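You operate a simulated robot arm through the tools that you are given. There is no shell and no other tool.

You are at the controls of a simulated robot arm. One attempt, no reset.

Task
Press the matching bush into the blue housing.
Fine: press it home, draw the slide out again and put the housing back where it stood.
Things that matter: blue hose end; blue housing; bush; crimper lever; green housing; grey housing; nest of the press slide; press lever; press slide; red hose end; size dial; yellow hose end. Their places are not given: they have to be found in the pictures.

Only the result counts: the job must be done as asked and must still hold three seconds after the hand-in. Knocking over, shifting, dropping, spilling or breaking anything else fails it.

Robot
A 7-joint arm with a two-finger gripper, fixed in place. Base frame: the origin is at the foot of the arm, x ahead of it, y to its left, z up; the work surface is at about z = 0. Units: m, rad, N and s.
With the tool pointing down near the work surface it reaches from about 0.22 to 0.56 m from the base axis. Its first joint turns from -2.897 to 2.897 rad. Payload 1.2 kg.
The TCP is the grasp point between the finger pads, 0.022 m short of the fingertips. In the tool frame z runs along the fingers and y along their closing line. The gripper opens to 0.092 m; its body begins 0.065 m behind the TCP.
Orientation is that of the tool frame in the base frame, as a unit quaternion [w, x, y, z]. With the fingers straight down and closing along the base's y, the tool's x points along the base's -x, its y along +y and its z along -z.

Tools
- The arm moves only by the tool step_arm. Its argument "series" is text: rows parted by semicolons, each of 7 numbers parted by spaces: the shift along the tool's x, y, z in mm, then the turn, a rotation vector about the tool's x, y, z in rad, then the closure, from 0 (fully open) to 1 (shut). In form: dx dy dz wx wy wz hand; .... A call has 1 to 20 rows; each row is the pose to reach, as a shift and turn from the pose commanded when the call began, along the tool's axes at that moment. Rows are played at 5 a second. More than 0.05 m and 0.15 rad between two rows, or a gripper value outside its range, and nothing of the call is played. A pose out of reach is approached as far as the arm can. The call stops where the force on the tool passes 90 N (or 10 N more than at its start, if that is more) or the arm is blocked; 0.2 s more then pass. The fingers move at their own pace (about 0.1436 m/s each) and stop on an object; they squeeze with about 26 N. The grip force told is the motor's: it shows also when the fingers shut on nothing. Time passes only in rows, and 0.2 s behind the last, so rows that repeat a pose let the fingers close. The reply holds the time, the measured pose of the TCP, the force on the tool along the base axes, the opening and the grip force, in the units named above and with some noise, with the torque about the TCP (base axes, N m) and any sound that the robot's microphone picked up.
- Cameras (640 x 400 px; columns grow to the right, rows downward): "scene" is fixed at [0.4003, 0.5021, 0.7223]; the picture's right is [-0.97, 0.25, 0.00], its down [0.22, 0.87, -0.43] and it looks along [-0.11, -0.42, -0.90] (base axes); focal length 266 px, centre (320, 200). "wrist" rides on the gripper at [0.071, 0.019, -0.102] in the tool frame; the picture's right is [-0.26, 0.97, 0.00], its down [-0.75, -0.20, -0.63] and it looks along [-0.60, -0.16, 0.78] (tool axes); focal length 280 px, centre (320, 200).
- grab_frame(camera): a new picture of that camera. The clock stands still meanwhile.
- pixel_to_xyz(camera, pixels): for up to 12 pixels [column, row] of the newest picture of that camera ("zoom" is the newest enlarged one), the place [x, y, z] in the base frame of the surface seen there, good to about 0.003 m. The clock stands still meanwhile.
- inspect(camera, box): a new picture of the part [left, top, right, bottom] of that camera's present view, enlarged. The clock stands still meanwhile.
- finish_job(): hands the job in; it is judged then, once.

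Open the gripper and draw the arm clear of the work before you hand the job in, unless the task says otherwise.

The tools are called after "Emit:" as name(argument=value, ...) on one line, values as JSON. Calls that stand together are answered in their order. step_arm: Moves the arm, as the interface text tells. Its arguments: {"type":"object","properties":{"series":{"type":"string"}},"required":["series"]} The other tools are called the same way: grab_frame (camera) takes a picture; pixel_to_xyz (camera, pixels) gives the place of the surface under pixels of a picture; inspect (camera, box) takes an enlarged picture of a part of a camera's view; finish_job () hands the job in.

At the start:

```text
clock: 0.0
position: [0.1891, 0.2678, 0.4219]
tool_rot: [-0.002, 0.001, 1.0, 0.001]
contact_force: [0.1, -0.3, 0.1]
ft_torque: [0.0, -0.01, 0.01]
grip_width: 0.0922
grip_force: 0.1
```

scene: 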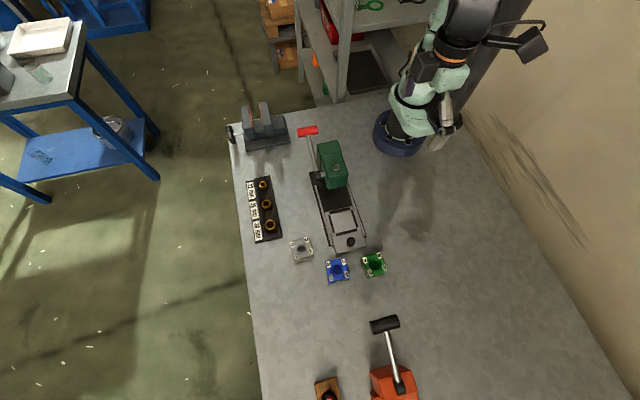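
wrist: 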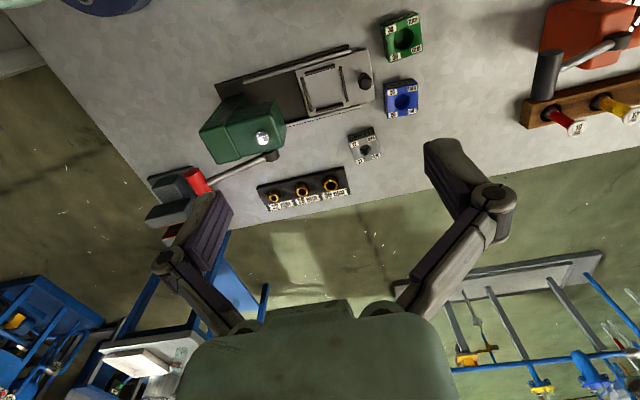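

I start by enlarging the parts of the scene: the bush rack, the housings, and the press.

Emit:
inspect(camera="scene", box=[230, 160, 310, 260])

Emit:
inspect(camera="scene", box=[280, 220, 400, 295])

Emit:
inspect(camera="scene", box=[220, 90, 380, 260])

Emit:
inspect(camera="wrist", box=[240, 0, 440, 220])

```text
4.00 times, centred on (270, 210) of scene
```

zoom: 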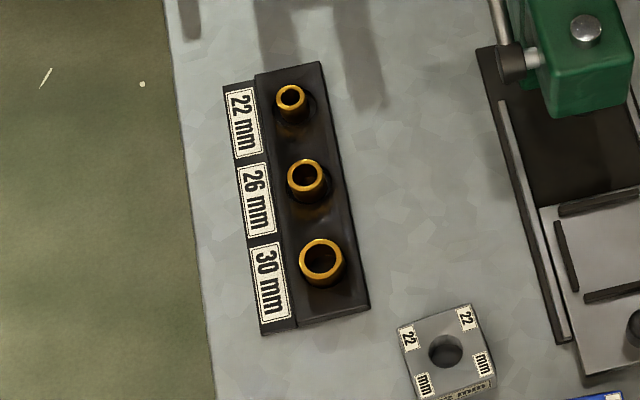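

```text
5.33 times, centred on (340, 258) of scene
```

zoom: 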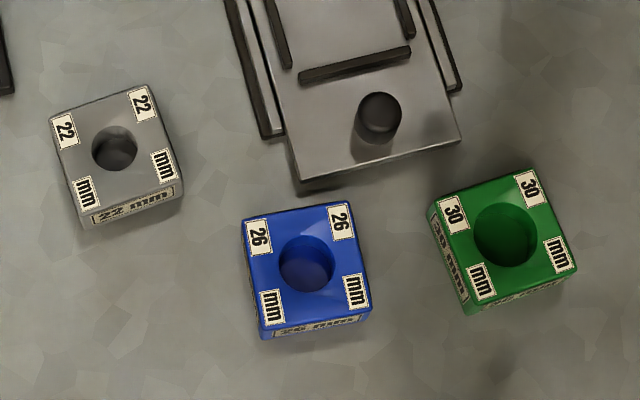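

```text
2.35 times, centred on (300, 175) of scene
```

zoom: 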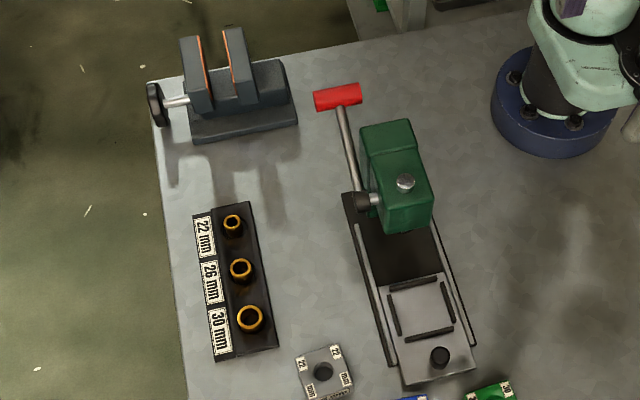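

```text
1.82 times, centred on (340, 110) of wrist
```

zoom: 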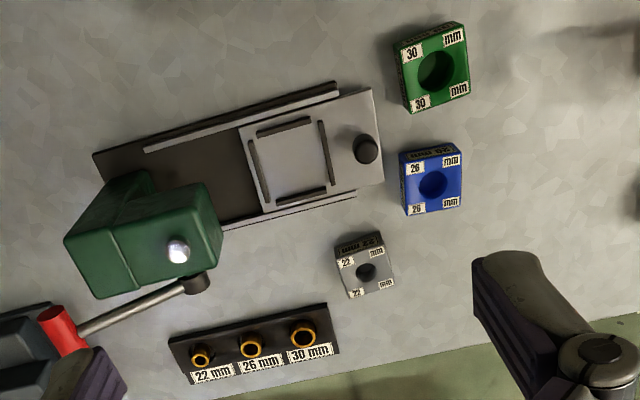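

The blue housing reads 26 mm, so the middle bush (26 mm) matches. I locate points on the last enlarged wrist picture: housing corners, nest ribs, knob, bushes, lever.

Emit:
pixel_to_xyz(camera="zoom", pixels=[[403, 160], [460, 152], [462, 205], [406, 213], [432, 184], [365, 148], [286, 127], [325, 152], [298, 195], [254, 162], [290, 160], [380, 180]])

Emit:
pixel_to_xyz(camera="scene", pixels=[[307, 131], [317, 150], [322, 173], [330, 160], [263, 184], [267, 203], [271, 224], [302, 249], [337, 270], [374, 264], [350, 242], [343, 221]])

```text
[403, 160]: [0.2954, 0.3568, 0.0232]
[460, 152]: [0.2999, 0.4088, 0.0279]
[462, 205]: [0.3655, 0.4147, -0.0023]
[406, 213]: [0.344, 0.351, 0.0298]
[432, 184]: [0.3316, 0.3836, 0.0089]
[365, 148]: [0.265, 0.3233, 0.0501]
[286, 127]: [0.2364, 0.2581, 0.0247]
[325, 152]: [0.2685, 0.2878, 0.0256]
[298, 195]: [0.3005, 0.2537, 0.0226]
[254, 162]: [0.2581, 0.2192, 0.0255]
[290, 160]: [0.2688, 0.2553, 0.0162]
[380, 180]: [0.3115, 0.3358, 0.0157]
```

```text
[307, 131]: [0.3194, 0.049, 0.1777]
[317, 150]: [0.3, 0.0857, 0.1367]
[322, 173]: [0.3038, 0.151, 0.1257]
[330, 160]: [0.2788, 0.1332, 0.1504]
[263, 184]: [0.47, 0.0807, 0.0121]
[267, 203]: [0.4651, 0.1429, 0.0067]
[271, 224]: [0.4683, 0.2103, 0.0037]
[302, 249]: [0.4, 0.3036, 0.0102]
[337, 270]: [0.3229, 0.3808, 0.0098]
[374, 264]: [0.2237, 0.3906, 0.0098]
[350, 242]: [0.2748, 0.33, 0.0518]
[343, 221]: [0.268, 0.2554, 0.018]
```

Blue housing centre is roughly (0.323, 0.381). I zoom tightly onto it and the nest for a better fix of place and angle.

Emit:
inspect(camera="scene", box=[313, 255, 361, 285])

Emit:
inspect(camera="wrist", box=[370, 75, 434, 115])

```text
13.33 times, centred on (337, 270) of scene
```

zoom: 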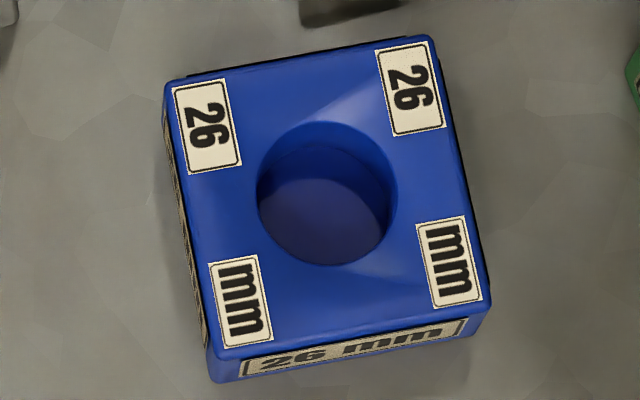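

```text
10.00 times, centred on (402, 95) of wrist
```

zoom: 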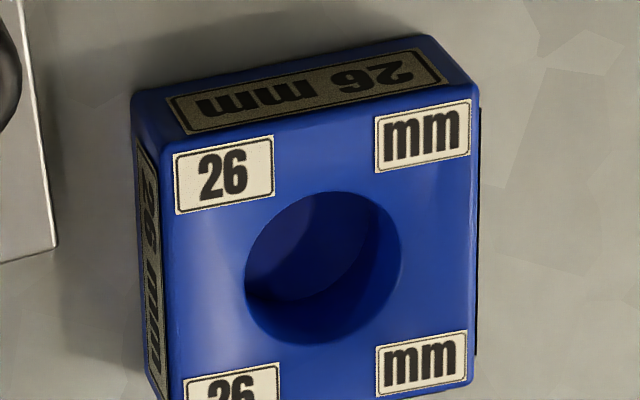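

The wrist zoom shows the housing well; I take points on its top-face corners and edges.

Emit:
pixel_to_xyz(camera="zoom", pixels=[[172, 150], [465, 95], [470, 375], [170, 390], [245, 270], [400, 250], [320, 195], [320, 340], [165, 260], [466, 230], [320, 120], [330, 380]])

Emit:
inspect(camera="scene", box=[313, 255, 361, 285])

```text
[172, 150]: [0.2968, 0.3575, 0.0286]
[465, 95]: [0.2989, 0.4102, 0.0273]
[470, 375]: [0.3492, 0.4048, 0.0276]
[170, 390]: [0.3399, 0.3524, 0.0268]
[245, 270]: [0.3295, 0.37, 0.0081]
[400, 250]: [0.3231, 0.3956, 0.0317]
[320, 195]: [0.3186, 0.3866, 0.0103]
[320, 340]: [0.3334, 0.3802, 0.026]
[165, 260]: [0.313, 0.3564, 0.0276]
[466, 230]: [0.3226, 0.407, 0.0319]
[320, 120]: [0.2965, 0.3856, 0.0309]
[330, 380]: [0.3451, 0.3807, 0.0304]
```

```text
13.33 times, centred on (337, 270) of scene
```

zoom: 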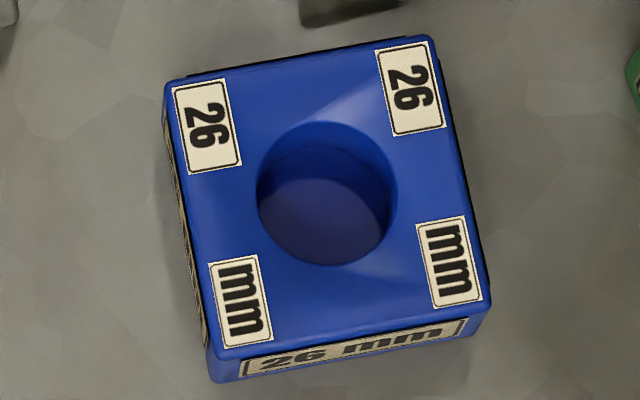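

Same points from the scene view for cross-checking: top-face corners (168,85), (430,38), (487,305), (217,358).

Emit:
pixel_to_xyz(camera="zoom", pixels=[[172, 90], [427, 42], [483, 302], [220, 352], [262, 190], [394, 190], [328, 125], [328, 264], [195, 220], [455, 170], [300, 64], [350, 328]])

Emit:
inspect(camera="scene", box=[304, 200, 384, 250])

```text
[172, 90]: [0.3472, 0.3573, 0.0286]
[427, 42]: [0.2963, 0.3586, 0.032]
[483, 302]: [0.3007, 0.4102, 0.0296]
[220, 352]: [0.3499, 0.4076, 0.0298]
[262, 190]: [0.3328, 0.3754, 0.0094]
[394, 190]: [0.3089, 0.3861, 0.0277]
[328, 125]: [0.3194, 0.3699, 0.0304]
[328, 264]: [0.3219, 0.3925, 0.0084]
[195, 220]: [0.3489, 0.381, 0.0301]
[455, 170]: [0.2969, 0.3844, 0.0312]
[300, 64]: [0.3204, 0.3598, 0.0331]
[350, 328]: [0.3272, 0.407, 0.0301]
```

```text
8.00 times, centred on (344, 225) of scene
```

zoom: 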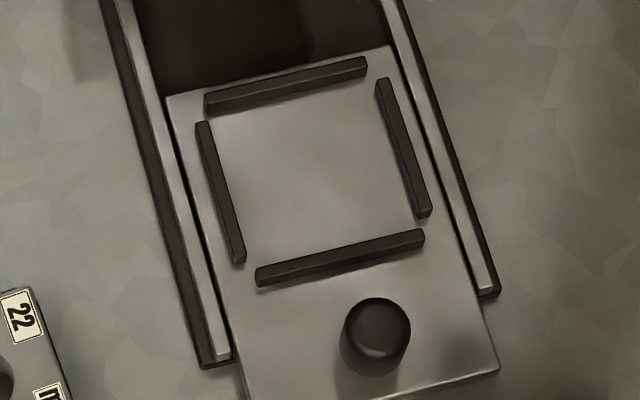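

Housing centre ≈ (0.324, 0.384), yaw ≈ -4°. Now points on the slide and nest ribs from the 8x scene zoom.

Emit:
pixel_to_xyz(camera="zoom", pixels=[[168, 98], [388, 47], [496, 362], [320, 170], [207, 98], [365, 62], [382, 82], [424, 212], [422, 236], [258, 272], [238, 255], [200, 126]])

Emit:
inspect(camera="wrist", box=[290, 45, 386, 105])

```text
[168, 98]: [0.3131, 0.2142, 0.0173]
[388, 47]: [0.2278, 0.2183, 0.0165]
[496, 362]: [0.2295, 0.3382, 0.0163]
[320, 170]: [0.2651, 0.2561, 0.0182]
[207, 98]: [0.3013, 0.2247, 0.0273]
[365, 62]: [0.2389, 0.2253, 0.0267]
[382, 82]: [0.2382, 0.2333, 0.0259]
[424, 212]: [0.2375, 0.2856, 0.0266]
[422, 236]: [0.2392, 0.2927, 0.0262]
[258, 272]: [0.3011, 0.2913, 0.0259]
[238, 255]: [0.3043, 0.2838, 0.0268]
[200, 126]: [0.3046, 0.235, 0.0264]
```

```text
6.67 times, centred on (338, 75) of wrist
```

zoom: 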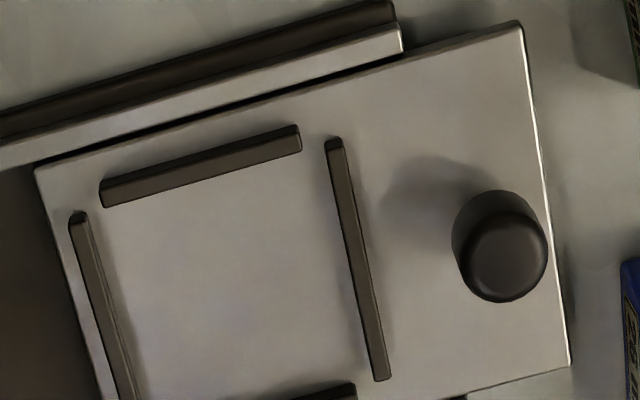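

Nest centre comes out near (0.270, 0.257), nearly aligned with y, and its ribs reach z ≈ 0.026. Next, a tight look at the middle bush in the rack.

Emit:
inspect(camera="scene", box=[242, 188, 290, 218])

Emit:
inspect(camera="wrist", box=[255, 160, 351, 220])

```text
13.33 times, centred on (266, 203) of scene
```

zoom: 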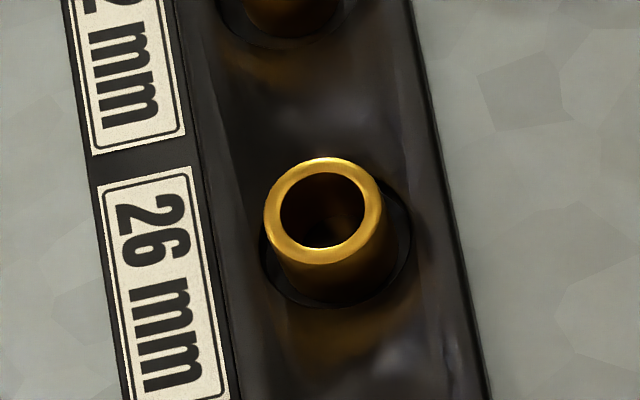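

```text
6.67 times, centred on (303, 190) of wrist
```

zoom: 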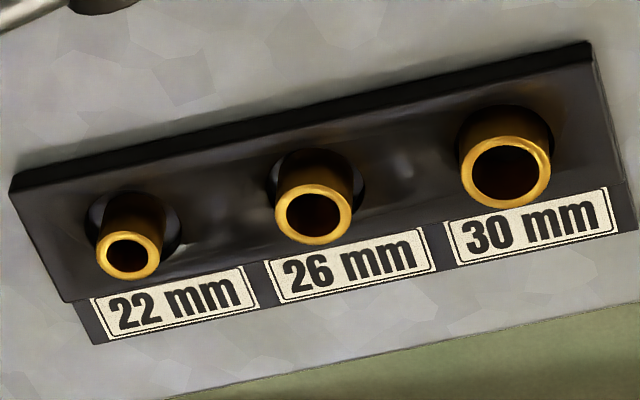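

I read the rim of the 26 mm bush, centre (313,213) in the wrist zoom, as well as the rack top and the well edge.

Emit:
pixel_to_xyz(camera="zoom", pixels=[[280, 213], [348, 212], [313, 188], [313, 238], [313, 213], [335, 170], [230, 190], [420, 180], [300, 160], [128, 235], [128, 275], [505, 200]])

Emit:
inspect(camera="scene", box=[242, 188, 290, 218])

```text
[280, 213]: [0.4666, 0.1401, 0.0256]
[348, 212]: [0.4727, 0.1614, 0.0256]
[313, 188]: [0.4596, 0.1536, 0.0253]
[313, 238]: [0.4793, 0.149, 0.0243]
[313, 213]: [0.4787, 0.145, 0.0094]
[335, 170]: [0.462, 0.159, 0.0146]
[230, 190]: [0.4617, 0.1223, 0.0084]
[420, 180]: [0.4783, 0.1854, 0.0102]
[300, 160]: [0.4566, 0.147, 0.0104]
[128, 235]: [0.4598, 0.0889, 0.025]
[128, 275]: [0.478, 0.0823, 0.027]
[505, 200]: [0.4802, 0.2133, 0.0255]
```

```text
13.33 times, centred on (266, 203) of scene
```

zoom: 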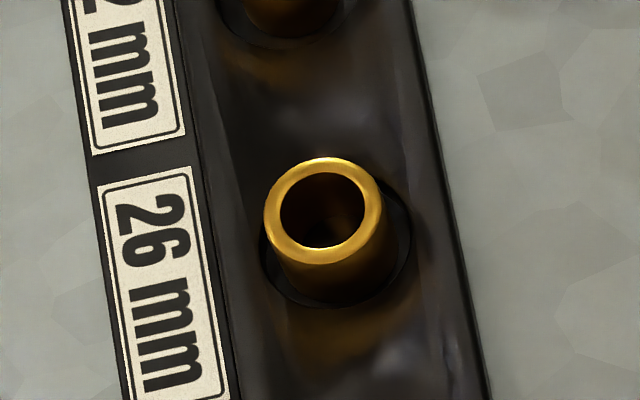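

The bush rim is about 26 mm wide, top at z ≈ 0.0255, centre ≈ (0.4696, 0.151). I cross-check with the scene zoom.

Emit:
pixel_to_xyz(camera="zoom", pixels=[[268, 215], [376, 205], [320, 163], [322, 257], [285, 175], [362, 245], [285, 245], [360, 172], [320, 225], [460, 350], [230, 320], [400, 215]])

Emit:
inspect(camera="scene", box=[280, 115, 376, 195])

Emit:
inspect(camera="wrist", box=[150, 80, 310, 220])

```text
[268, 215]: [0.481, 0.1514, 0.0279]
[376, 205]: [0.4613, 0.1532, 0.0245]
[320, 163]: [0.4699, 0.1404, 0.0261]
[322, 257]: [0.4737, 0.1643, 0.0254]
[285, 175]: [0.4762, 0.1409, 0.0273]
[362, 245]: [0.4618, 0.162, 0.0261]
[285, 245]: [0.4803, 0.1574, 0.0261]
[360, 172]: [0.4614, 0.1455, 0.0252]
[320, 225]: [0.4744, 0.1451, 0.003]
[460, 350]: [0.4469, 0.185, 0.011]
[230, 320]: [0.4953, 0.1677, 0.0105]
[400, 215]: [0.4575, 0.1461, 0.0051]
```

```text
5.00 times, centred on (328, 155) of scene
```

zoom: 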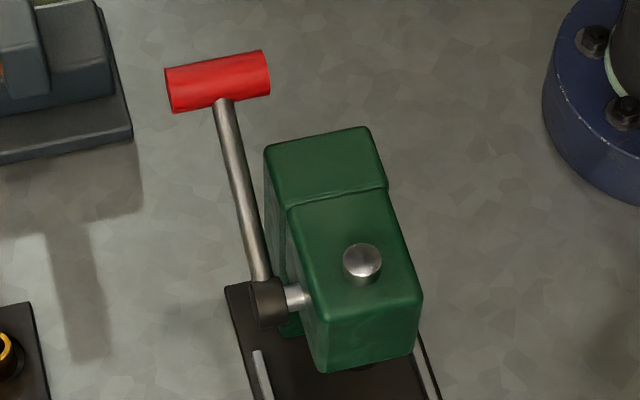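

```text
2.86 times, centred on (230, 150) of wrist
```

zoom: 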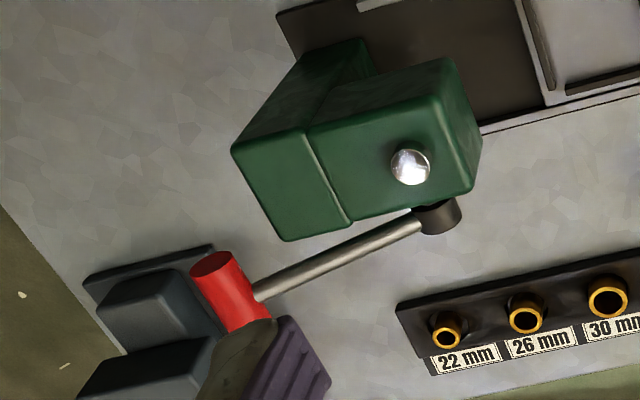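

The bush centre averages (0.470, 0.1515). Now points on the lever, ram cap and head from the latest wrist zoom and the scene view.

Emit:
pixel_to_xyz(camera="zoom", pixels=[[215, 265], [250, 315], [230, 290], [300, 273], [360, 248], [410, 225], [438, 218], [410, 167], [375, 190], [320, 150], [460, 120], [270, 150]])

Emit:
pixel_to_xyz(camera="scene", pixels=[[299, 133], [307, 131], [316, 129], [310, 140], [314, 155], [317, 171], [318, 175], [324, 174], [336, 167], [335, 150], [345, 183], [330, 188]])

```text
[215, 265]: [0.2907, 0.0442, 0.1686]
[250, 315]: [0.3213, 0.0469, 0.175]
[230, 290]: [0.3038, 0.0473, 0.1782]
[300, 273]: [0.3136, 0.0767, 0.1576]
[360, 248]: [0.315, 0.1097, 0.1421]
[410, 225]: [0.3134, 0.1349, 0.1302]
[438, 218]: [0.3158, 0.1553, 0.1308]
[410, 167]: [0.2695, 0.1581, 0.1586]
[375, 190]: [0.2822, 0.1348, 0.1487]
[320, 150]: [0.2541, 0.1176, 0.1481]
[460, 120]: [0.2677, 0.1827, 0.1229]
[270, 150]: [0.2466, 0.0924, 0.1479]
```

```text
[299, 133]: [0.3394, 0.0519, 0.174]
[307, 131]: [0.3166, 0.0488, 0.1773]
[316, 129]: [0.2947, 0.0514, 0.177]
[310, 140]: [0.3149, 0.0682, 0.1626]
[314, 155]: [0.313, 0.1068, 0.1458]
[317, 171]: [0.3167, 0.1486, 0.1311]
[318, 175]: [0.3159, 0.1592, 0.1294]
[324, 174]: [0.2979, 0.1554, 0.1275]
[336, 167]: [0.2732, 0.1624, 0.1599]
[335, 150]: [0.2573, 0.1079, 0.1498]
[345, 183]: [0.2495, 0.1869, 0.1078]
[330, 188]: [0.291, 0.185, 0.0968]
```

Layout is clear: lever pivot near (0.315, 0.155, 0.125), handle near (0.317, 0.047, 0.168), ram at (0.27, 0.16). I move above the blue housing while turning the fingers to close along x (with the housing's -4° yaw), staying at z ≈ 0.20.

Emit:
step_arm(series="-11.25 9.67 18.5 0 0 0.1372 0.2; -22.5 19.3 37 0 0 0.2743 0.2; -33.75 29 55.5 0 0 0.4115 0.2; -45 38.7 74 0 0 0.5487 0.2; -56.25 48.3 92.5 0 0 0.6858 0.2; -67.5 58 111 0 0 0.823 0.2; -78.75 67.7 129.5 0 0 0.9602 0.2; -90 77.3 148 0 0 1.0973 0.2; -101.25 87 166.5 0 0 1.2345 0.2; -112.5 96.7 185 0 0 1.3717 0.2; -123.75 106.3 203.5 0 0 1.5088 0.2; -135 116 222 0 0 1.646 0.2; -135 116 222 0 0 1.646 0.2")

Emit:
grab_frame(camera="wrist")

Emit:
grab_frame(camera="scene")

```text
clock: 2.8
position: [0.324, 0.3842, 0.1998]
tool_rot: [0.0, 0.734, 0.679, 0.0]
contact_force: [-0.1, -0.4, -0.1]
ft_torque: [0.03, -0.03, -0.02]
grip_width: 0.0737
grip_force: 0.0
```

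```text
taken
```

wrist: 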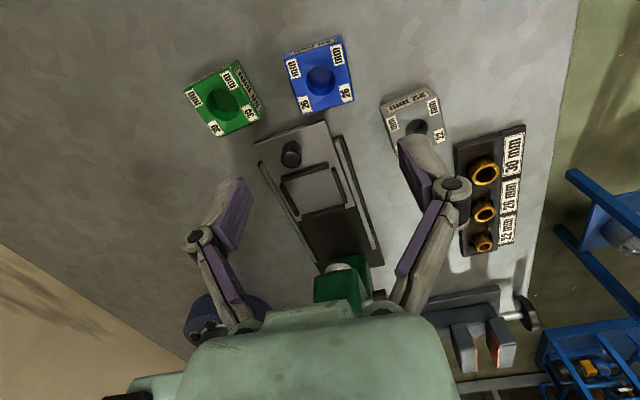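

```text
taken
```

scene: 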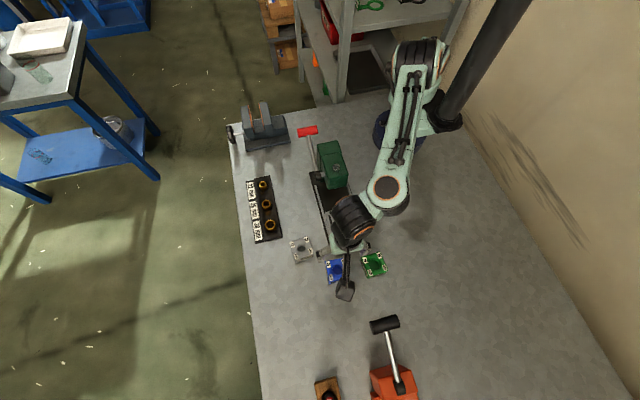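

The arm is over the blue housing (wrist view ~(320,75)). I zoom in on it to refine position and yaw from this nearer viewpoint.

Emit:
inspect(camera="wrist", box=[272, 40, 368, 110])

```text
5.71 times, centred on (320, 75) of wrist
```

zoom: 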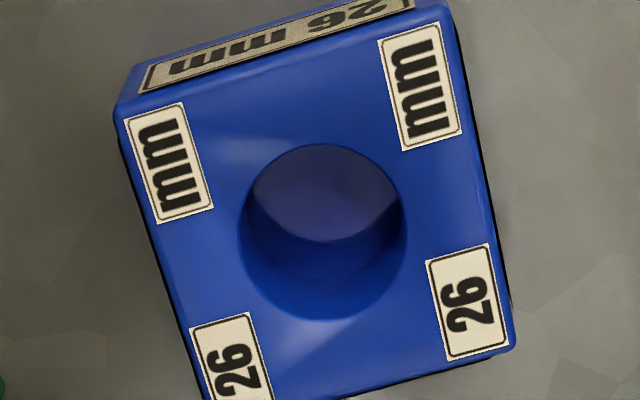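

I query several points along the top face edges in this zoom.

Emit:
pixel_to_xyz(camera="zoom", pixels=[[124, 115], [160, 240], [195, 360], [448, 22], [480, 170], [508, 335], [290, 62], [380, 35], [400, 372], [325, 150], [322, 318], [405, 225]])

```text
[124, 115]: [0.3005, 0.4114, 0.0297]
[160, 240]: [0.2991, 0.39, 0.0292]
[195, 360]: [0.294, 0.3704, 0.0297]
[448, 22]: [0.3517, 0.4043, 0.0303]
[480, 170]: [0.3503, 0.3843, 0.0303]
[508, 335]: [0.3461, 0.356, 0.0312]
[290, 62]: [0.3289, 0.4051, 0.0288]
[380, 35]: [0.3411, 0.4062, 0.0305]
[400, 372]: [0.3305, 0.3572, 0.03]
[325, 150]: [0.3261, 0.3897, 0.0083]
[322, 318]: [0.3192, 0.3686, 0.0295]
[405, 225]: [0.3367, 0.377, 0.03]
```

By camera geometry the housing is aligned with the tool within about 0.3° and centred within 1 mm sideways. I descend with the fingers open to z ≈ 0.035 (tips ~13 mm over the table so they will clear the nest ribs).

Emit:
step_arm(series="-0.5 -0.3 40 0 0 0 0.2; -1 -0.3 80 0 0 0 0.2; -1 -0.3 115 0 0 0 0.2; -1 -0.3 140 0 0 0 0.2; -1 -0.3 155 0 0 0 0.2; -1 -0.3 164.8 0 0 0 0.2; -1 -0.3 164.8 0 0 0 0.2")

Emit:
grab_frame(camera="wrist")

Emit:
inspect(camera="scene", box=[290, 220, 400, 300])

```text
clock: 4.4
position: [0.3239, 0.3839, 0.0354]
tool_rot: [-0.001, 0.734, 0.679, 0.0]
contact_force: [-0.4, -0.1, -0.1]
ft_torque: [0.0, -0.01, -0.02]
grip_width: 0.0734
grip_force: 0.1
```

```text
taken
```

wrist: 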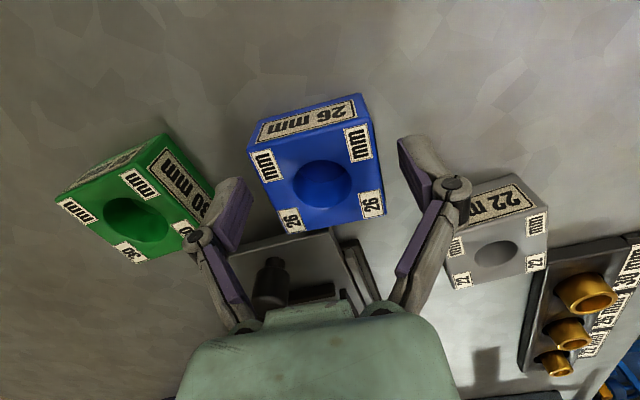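

```text
5.00 times, centred on (345, 260) of scene
```

zoom: 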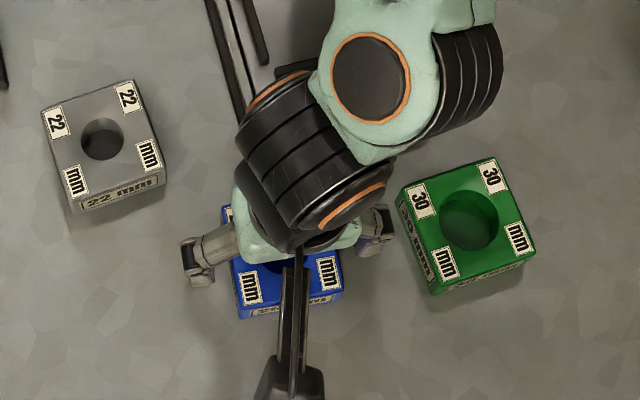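

The TCP projects to (320,185) in the wrist view, right on the bore centre, and both fingers straddle the housing clear of the neighbours. I close the fingers.

Emit:
step_arm(series="0 0 0 0 0 0 0.35; 0 0 0 0 0 0 0.6; 0 0 0 0 0 0 0.6; 0 0 0 0 0 0 0.6")

Emit:
grab_frame(camera="wrist")

```text
clock: 5.4
position: [0.3234, 0.3848, 0.0359]
tool_rot: [-0.001, 0.734, 0.68, 0.001]
contact_force: [-0.5, -1.8, 4.0]
ft_torque: [0.03, 0.01, 0.03]
grip_width: 0.0535
grip_force: 25.6
```

```text
taken
```

wrist: 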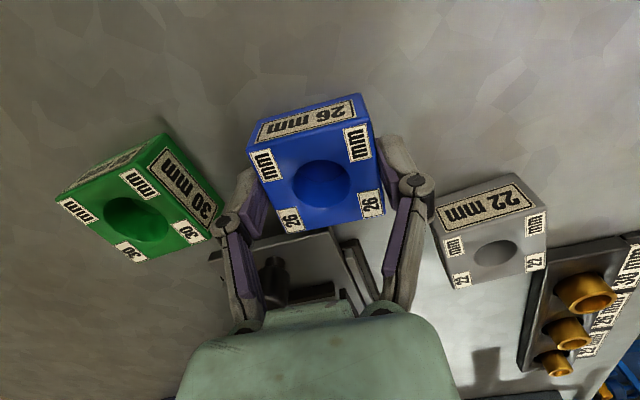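

Grip holds at 0.0535 m and 25.6 N. I zoom the wrist view to measure where the housing sits along the pads relative to the TCP.

Emit:
inspect(camera="wrist", box=[230, 85, 400, 240])

```text
2.58 times, centred on (315, 162) of wrist
```

zoom: 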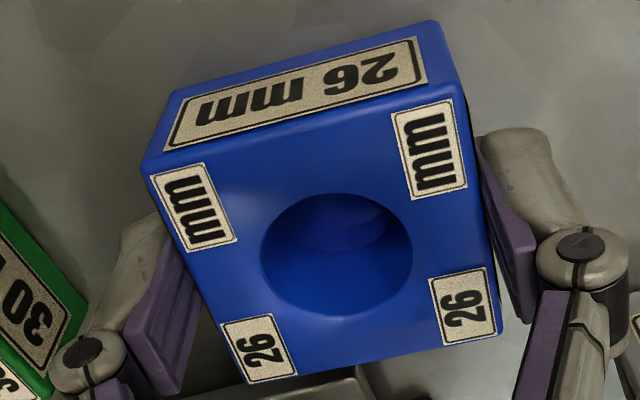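

The housing is squarely held. I lift it 70 mm, carry it over the nest (shift ≈ -52.6 mm x, -125.8 mm y, turning 0.06 rad to the nest's yaw) and stop hovering above it.

Emit:
step_arm(series="0 0 -10 0 0 0 0.6; 0 0 -30 0 0 0 0.6; 0 0 -55 0 0 0 0.6; 0 0 -70 0 0 0 0.6; -20 -7 -70 0 0 -0.01 0.6; -50 -16.5 -70 0 0 -0.025 0.6; -80 -26.5 -70 0 0 -0.04 0.6; -110 -36.3 -70 0 0 -0.055 0.6; -129.5 -42.7 -70 0 0 -0.06 0.6; -129.5 -42.7 -70 0 0 -0.06 0.6; -129.5 -42.7 -55 0 0 -0.06 0.6; -129.5 -42.7 -40 0 0 -0.06 0.6; -129.5 -42.7 -40 0 0 -0.06 0.6")

Emit:
grab_frame(camera="wrist")

Emit:
inspect(camera="scene", box=[290, 180, 400, 260])

```text
clock: 8.2
position: [0.2707, 0.2581, 0.0766]
tool_rot: [-0.001, 0.713, 0.701, 0.0]
contact_force: [0.7, -0.7, -2.5]
ft_torque: [-0.01, 0.0, 0.05]
grip_width: 0.0535
grip_force: 26.0
```

```text
taken
```

wrist: 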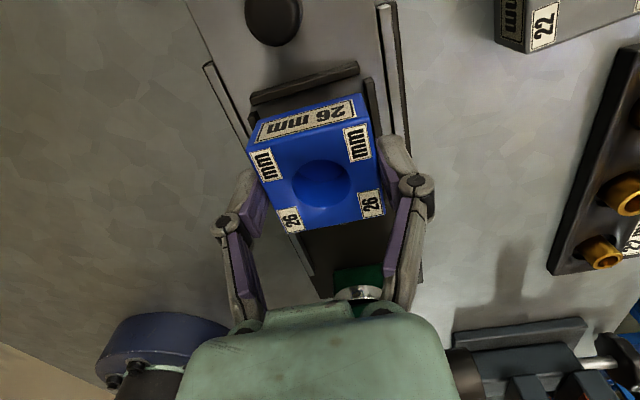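

```text
5.00 times, centred on (345, 220) of scene
```

zoom: 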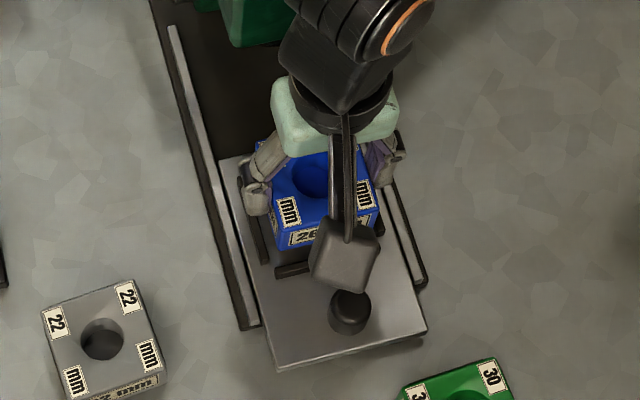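

The housing hovers over the nest, yaw matching the near rib. I zoom in to check the centring against the four ribs before lowering.

Emit:
inspect(camera="wrist", box=[190, 50, 430, 200])

Emit:
pixel_to_xyz(camera="wrist", pixels=[[254, 96], [355, 68], [370, 85], [375, 120], [305, 82], [230, 100], [390, 60], [275, 20], [345, 278], [320, 185], [250, 150], [360, 110]])

```text
2.67 times, centred on (310, 125) of wrist
```

zoom: 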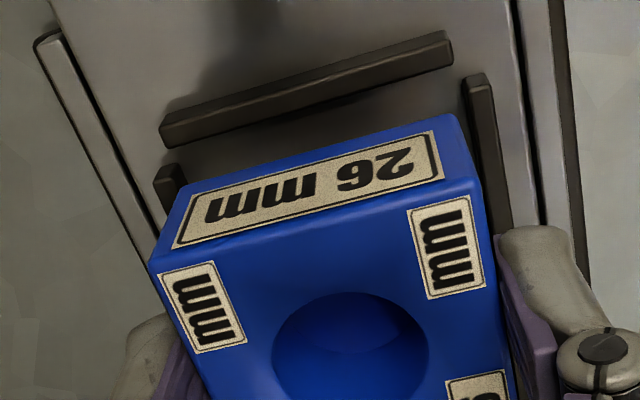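

```text
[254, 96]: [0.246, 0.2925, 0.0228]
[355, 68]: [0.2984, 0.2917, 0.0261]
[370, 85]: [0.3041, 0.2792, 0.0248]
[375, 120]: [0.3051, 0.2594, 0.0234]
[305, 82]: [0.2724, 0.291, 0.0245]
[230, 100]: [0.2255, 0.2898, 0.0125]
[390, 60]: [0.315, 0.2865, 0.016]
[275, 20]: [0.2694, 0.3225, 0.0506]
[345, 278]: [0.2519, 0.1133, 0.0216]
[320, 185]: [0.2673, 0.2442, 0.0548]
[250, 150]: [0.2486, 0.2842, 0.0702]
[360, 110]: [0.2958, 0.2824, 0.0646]
```

Ribs project to ±29.9 mm either side and the front gap is ~3.4 mm, so the housing is centred in the nest. I lower it slowly to the nest floor (z ≈ 0.017).

Emit:
step_arm(series="0 0 8 0 0 0 0.6; 0 0 15 0 0 0 0.6; 0 0 19 0 0 0 0.6; 0 0 21 0 0 0 0.6; 0 0 22 0 0 0 0.6; 0 0 23 0 0 0 0.6; 0 0 23 0 0 0 0.6")

```text
clock: 9.8
position: [0.2713, 0.2572, 0.0531]
tool_rot: [0.0, 0.713, 0.701, 0.0]
contact_force: [-3.2, -5.2, 17.6]
ft_torque: [-0.14, 0.09, 0.06]
grip_width: 0.0537
grip_force: 25.6
```

Floor contact at 17.6 N shows the housing is seated. I ease off 0.5 mm, open, and rise straight up.

Emit:
step_arm(series="0 0 -0.7 0 0 0 0.6; 0 0 -0.7 0 0 0 0.35; 0 0 -0.7 0 0 0 0.2; 0 0 -0.7 0 0 0 0.2; 0 0 -10 0 0 0 0.2; 0 0 -30 0 0 0 0.2; 0 0 -60 0 0 0 0.2; 0 0 -100 0 0 0 0.2; 0 0 -140 0 0 0 0.2")

Emit:
grab_frame(camera="wrist")

Emit:
inspect(camera="scene", box=[290, 180, 400, 260])

```text
clock: 11.8
position: [0.2715, 0.2555, 0.195]
tool_rot: [-0.001, 0.713, 0.702, 0.001]
contact_force: [-0.1, 0.1, 0.1]
ft_torque: [-0.02, 0.05, -0.01]
grip_width: 0.0741
grip_force: 0.1
```

```text
taken
```

wrist: 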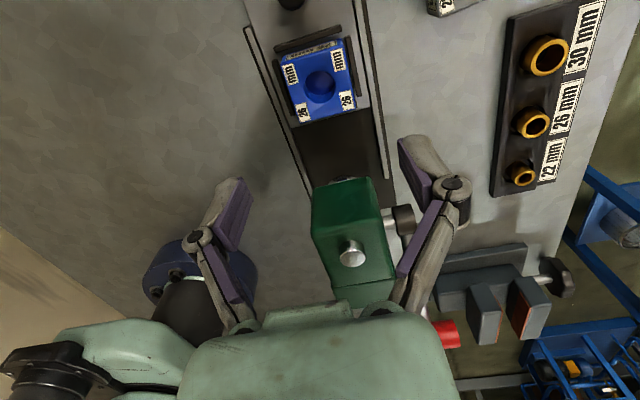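

```text
5.00 times, centred on (345, 220) of scene
```

zoom: 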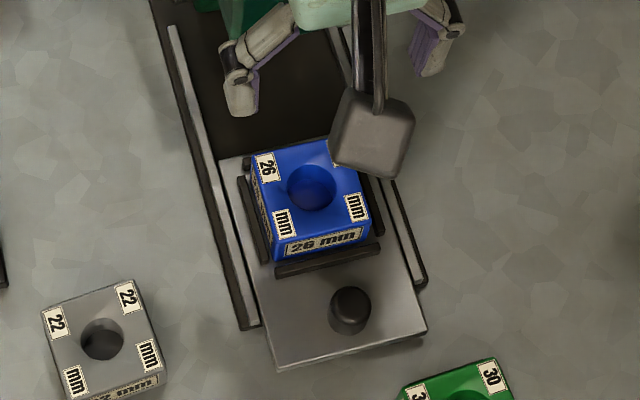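

The housing sits squarely in the nest. Now I travel at height over to the 26 mm bush near (0.470, 0.1515) and hover there for a close look.

Emit:
step_arm(series="-10 25 0 0 0 0 0.2; -25 60 0 0 0 0 0.2; -45 95 0 0 0 0 0.2; -65 130 0 0 0 0 0.2; -85 165 0 0 0 0 0.2; -102.5 200.3 10 0 0 0 0.2; -102.5 200.3 42 0 0 0 0.2; -102.5 200.3 52 0 0 0 0.2; -102.5 200.3 52 0 0 0 0.2")

Emit:
grab_frame(camera="wrist")

Emit:
grab_frame(camera="scene")

```text
clock: 13.8
position: [0.4695, 0.1525, 0.1388]
tool_rot: [0.0, 0.712, 0.702, 0.0]
contact_force: [0.0, -0.5, 0.4]
ft_torque: [-0.01, -0.01, 0.02]
grip_width: 0.0735
grip_force: 0.1
```

```text
taken
```

wrist: 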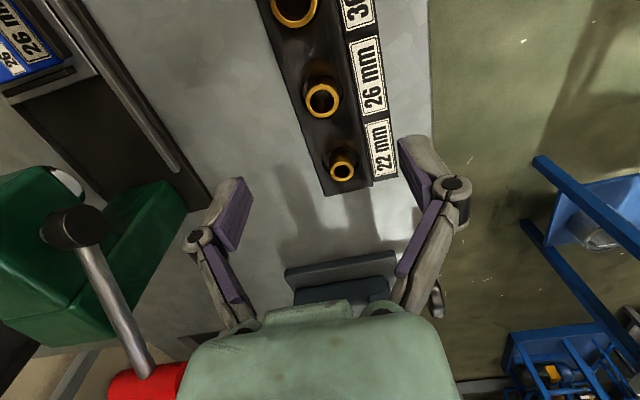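

```text
taken
```

scene: 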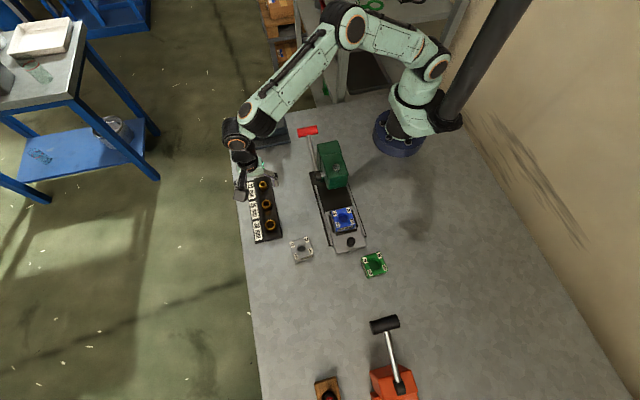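

The tool axis at rim height projects to (320,99), and the 26 mm rim is centred at about (322,98), so we are nearly on axis. I zoom for a fine check.

Emit:
inspect(camera="wrist", box=[290, 75, 354, 120])

```text
8.89 times, centred on (322, 98) of wrist
```

zoom: 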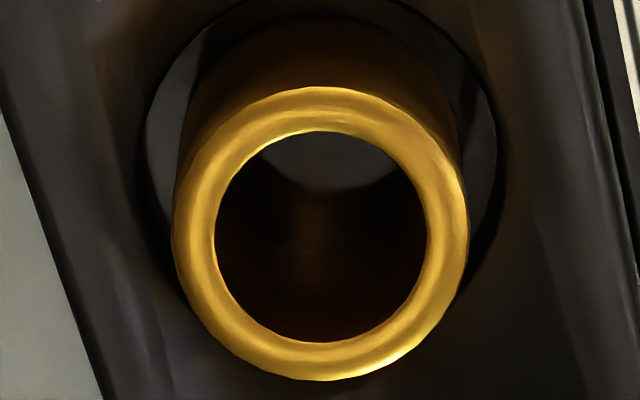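

The rim measures 25.7 mm across and lies about +1 mm along the closing line. I correct that, narrow the fingers to ~53 mm and descend to z ≈ 0.036.

Emit:
step_arm(series="-0.5 0.5 25 0 0 0 0.42; -1 1 55 0 0 0 0.42; -1 1 80 0 0 0 0.42; -1 1 95 0 0 0 0.42; -1 1 104 0 0 0 0.42; -1 1 104 0 0 0 0.42; -1 1 104 0 0 0 0.42")

Emit:
grab_frame(camera="wrist")

Emit:
inspect(camera="scene", box=[226, 170, 306, 220])

```text
clock: 15.4
position: [0.4699, 0.1515, 0.0371]
tool_rot: [-0.001, 0.712, 0.702, 0.0]
contact_force: [0.7, -0.3, -0.3]
ft_torque: [-0.02, 0.0, -0.01]
grip_width: 0.0531
grip_force: 0.1
```

```text
taken
```

wrist: 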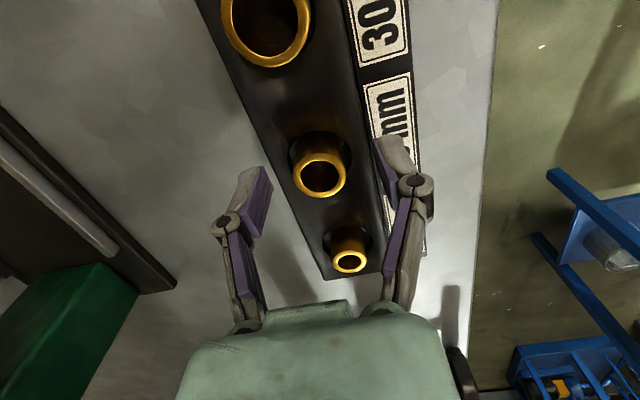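

```text
8.00 times, centred on (266, 195) of scene
```

zoom: 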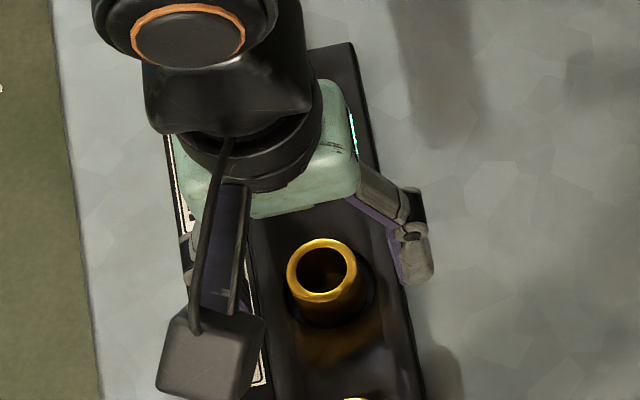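

The bush lies between the fingers with its rim on the tool axis (320,174). I lower 1 mm more and close on it.

Emit:
step_arm(series="0 0 1 0 0 0 0.42; 0 0 1 0 0 0 0.6; 0 0 1 0 0 0 0.75; 0 0 1 0 0 0 0.85; 0 0 1 0 0 0 0.85; 0 0 1 0 0 0 0.85")

Emit:
inspect(camera="wrist", box=[240, 125, 400, 225])

```text
clock: 16.8
position: [0.4703, 0.1512, 0.0346]
tool_rot: [0.0, 0.712, 0.702, 0.0]
contact_force: [0.5, -0.6, 2.9]
ft_torque: [-0.03, -0.04, 0.02]
grip_width: 0.0247
grip_force: 26.7
```

```text
4.00 times, centred on (320, 175) of wrist
```

zoom: 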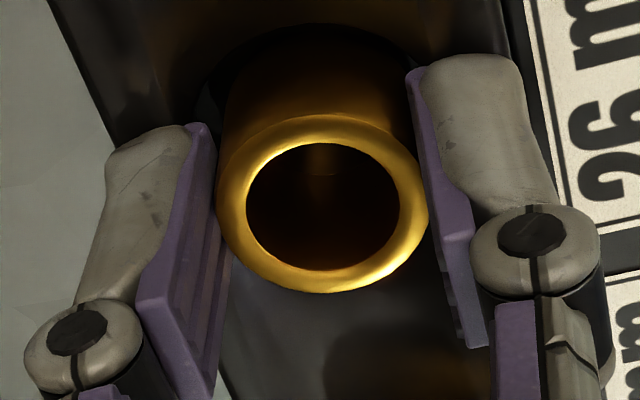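

The bush is held (24.7 mm, 26.7 N) and sits upright between the pads. I lift it straight out, carry it clear of the press and hover over the housing bore.

Emit:
step_arm(series="0 0 -6 0 0 0 0.85; 0 0 -20 0 0 0 0.85; 0 0 -50 0 0 0 0.85; 0 0 -90 0 0 0 0.85; 0 0 -120 0 0 0 0.85; 25 -25 -120 0 0 0 0.85; 55 -55 -120 0 0 0 0.85; 80 -90 -120 0 0 0 0.85; 95 -130 -120 0 0 0 0.85; 101 -170 -120 0 0 0 0.85; 101.7 -201.3 -120 0 0 0 0.85; 101.7 -201.3 -95 0 0 0 0.85; 101.7 -201.3 -70 0 0 0 0.85; 101.7 -201.3 -60 0 0 0 0.85; 101.7 -201.3 -60 0 0 0 0.85")

Emit:
grab_frame(camera="wrist")

Emit:
inspect(camera="scene", box=[304, 195, 384, 245])

```text
clock: 20.0
position: [0.272, 0.2573, 0.0957]
tool_rot: [-0.002, 0.713, 0.702, 0.0]
contact_force: [0.1, 0.2, -1.9]
ft_torque: [-0.01, -0.03, 0.01]
grip_width: 0.0247
grip_force: 26.0
```

```text
taken
```

wrist: 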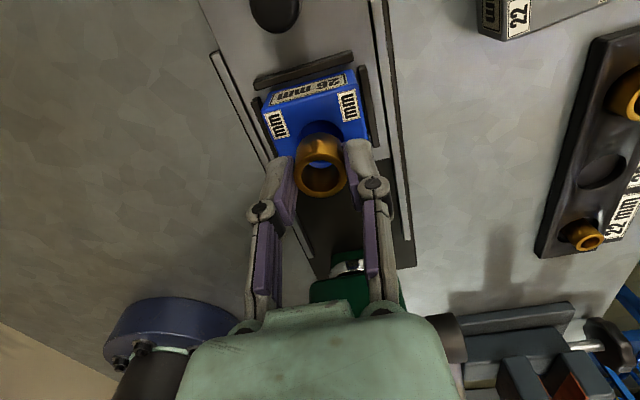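

```text
8.00 times, centred on (344, 220) of scene
```

zoom: 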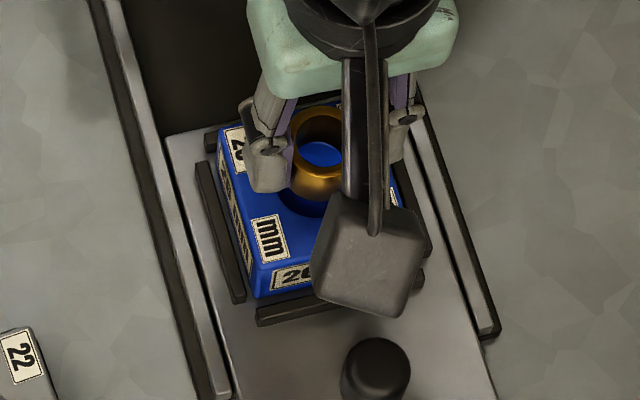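

The bush hovers above the bore. I zoom from both cameras to measure bush against bore.

Emit:
inspect(camera="scene", box=[324, 200, 364, 225])

Emit:
inspect(camera="wrist", box=[250, 60, 390, 205])

```text
16.00 times, centred on (344, 212) of scene
```

zoom: 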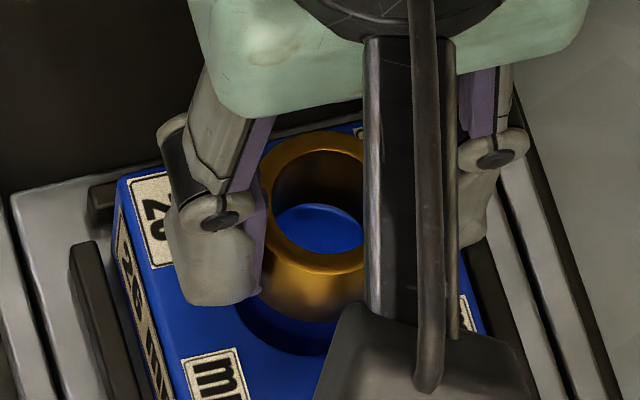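

```text
2.76 times, centred on (320, 132) of wrist
```

zoom: 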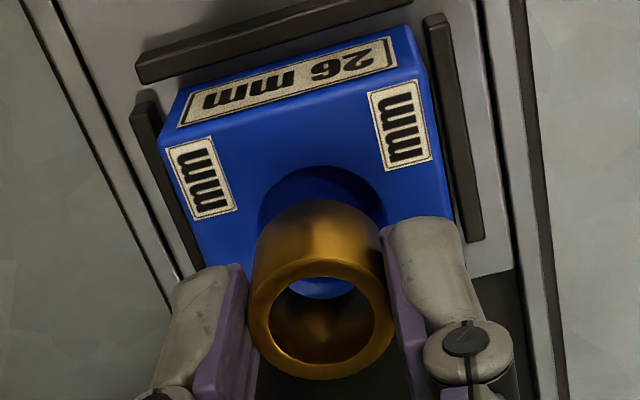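

Both views suggest alignment within about 1–2 mm. I enlarge the visible bore edge in each camera for a sharper measurement.

Emit:
inspect(camera="wrist", box=[280, 110, 360, 160])

Emit:
inspect(camera="wrist", box=[280, 150, 360, 200])

Emit:
inspect(camera="scene", box=[332, 204, 356, 224])

```text
8.00 times, centred on (320, 135) of wrist
```

zoom: 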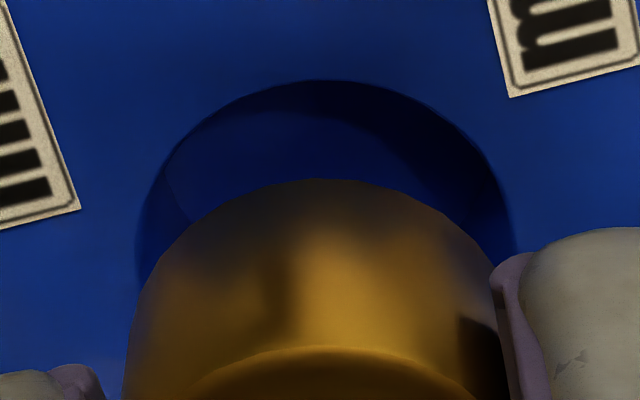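

```text
8.00 times, centred on (320, 175) of wrist
```

zoom: 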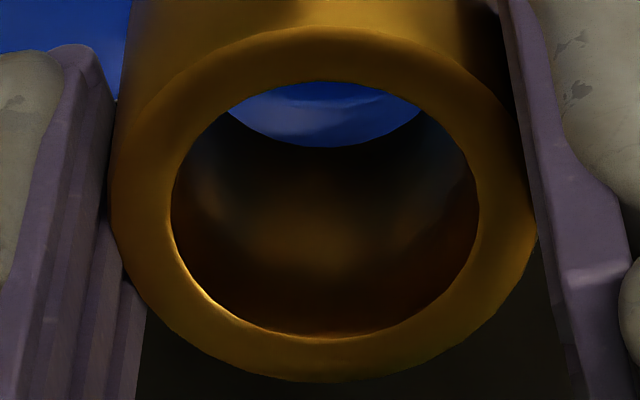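

```text
16.00 times, centred on (344, 214) of scene
```

zoom: 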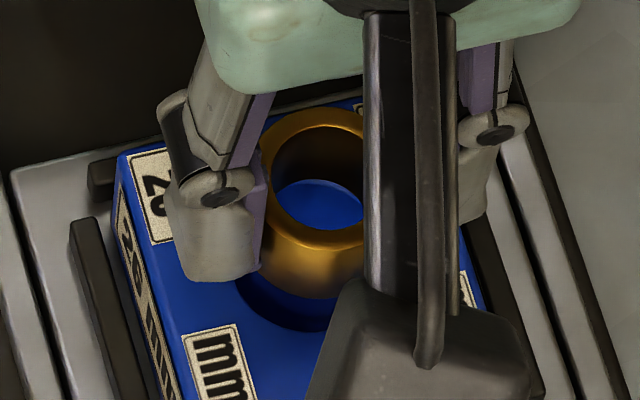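

Measurements put the bore about 0.7 mm further along -tool x and +0.7 mm along tool y from the bush. I correct by that and lower to ~2 mm above the housing.

Emit:
step_arm(series="-0.7 0.7 0 0 0 0 0.85; -0.7 0.7 6 0 0 0 0.85; -0.7 0.7 11 0 0 0 0.85; -0.7 0.7 14 0 0 0 0.85; -0.7 0.7 14 0 0 0 0.85")

Emit:
inspect(camera="wrist", box=[270, 100, 370, 200])

Emit:
inspect(camera="scene", box=[332, 204, 356, 224])

```text
clock: 21.2
position: [0.2715, 0.2542, 0.0813]
tool_rot: [-0.002, 0.712, 0.702, 0.0]
contact_force: [0.4, 0.2, -1.0]
ft_torque: [0.01, 0.03, -0.01]
grip_width: 0.0246
grip_force: 26.0
```

```text
4.00 times, centred on (320, 150) of wrist
```

zoom: 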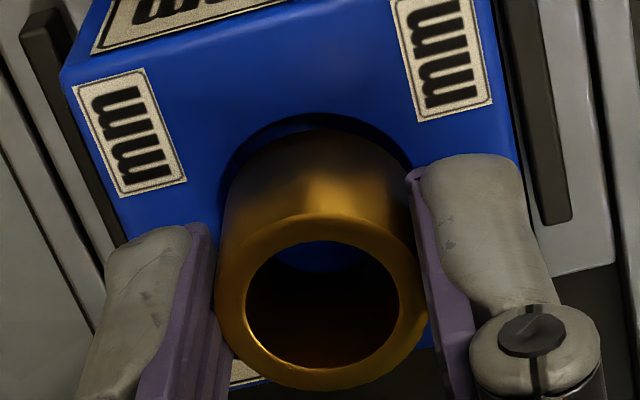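

```text
16.00 times, centred on (344, 214) of scene
```

zoom: 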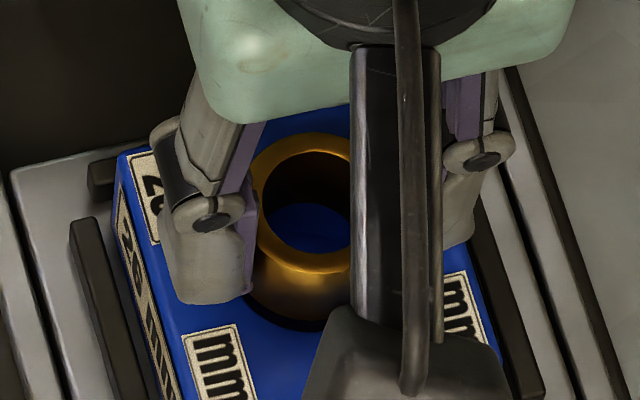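

I take a settled reading and enlarge the bush/bore gap once more, since the reported y shifted more than commanded.

Emit:
step_arm(series="0 0 0 0 0 0 0.85; 0 0 0 0 0 0 0.85")

Emit:
inspect(camera="wrist", box=[280, 115, 360, 165])

Emit:
inspect(camera="scene", box=[334, 208, 350, 224])

```text
clock: 21.8
position: [0.2719, 0.2543, 0.0809]
tool_rot: [-0.001, 0.712, 0.702, 0.001]
contact_force: [0.8, -0.3, -1.0]
ft_torque: [-0.01, 0.02, 0.0]
grip_width: 0.0247
grip_force: 26.3
```

```text
8.00 times, centred on (320, 140) of wrist
```

zoom: 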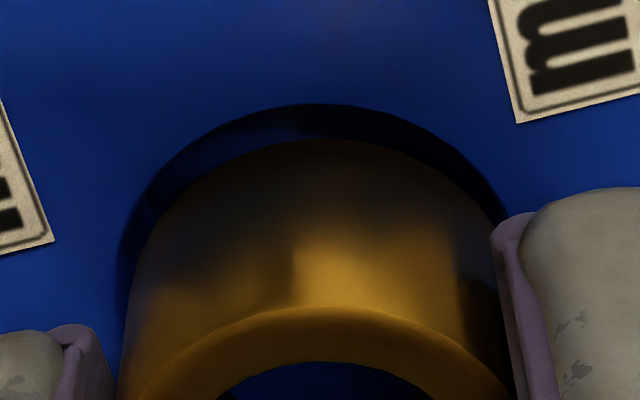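

```text
16.00 times, centred on (342, 216) of scene
```

zoom: 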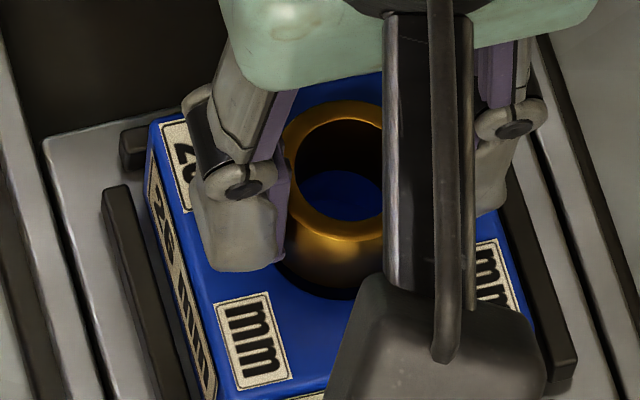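

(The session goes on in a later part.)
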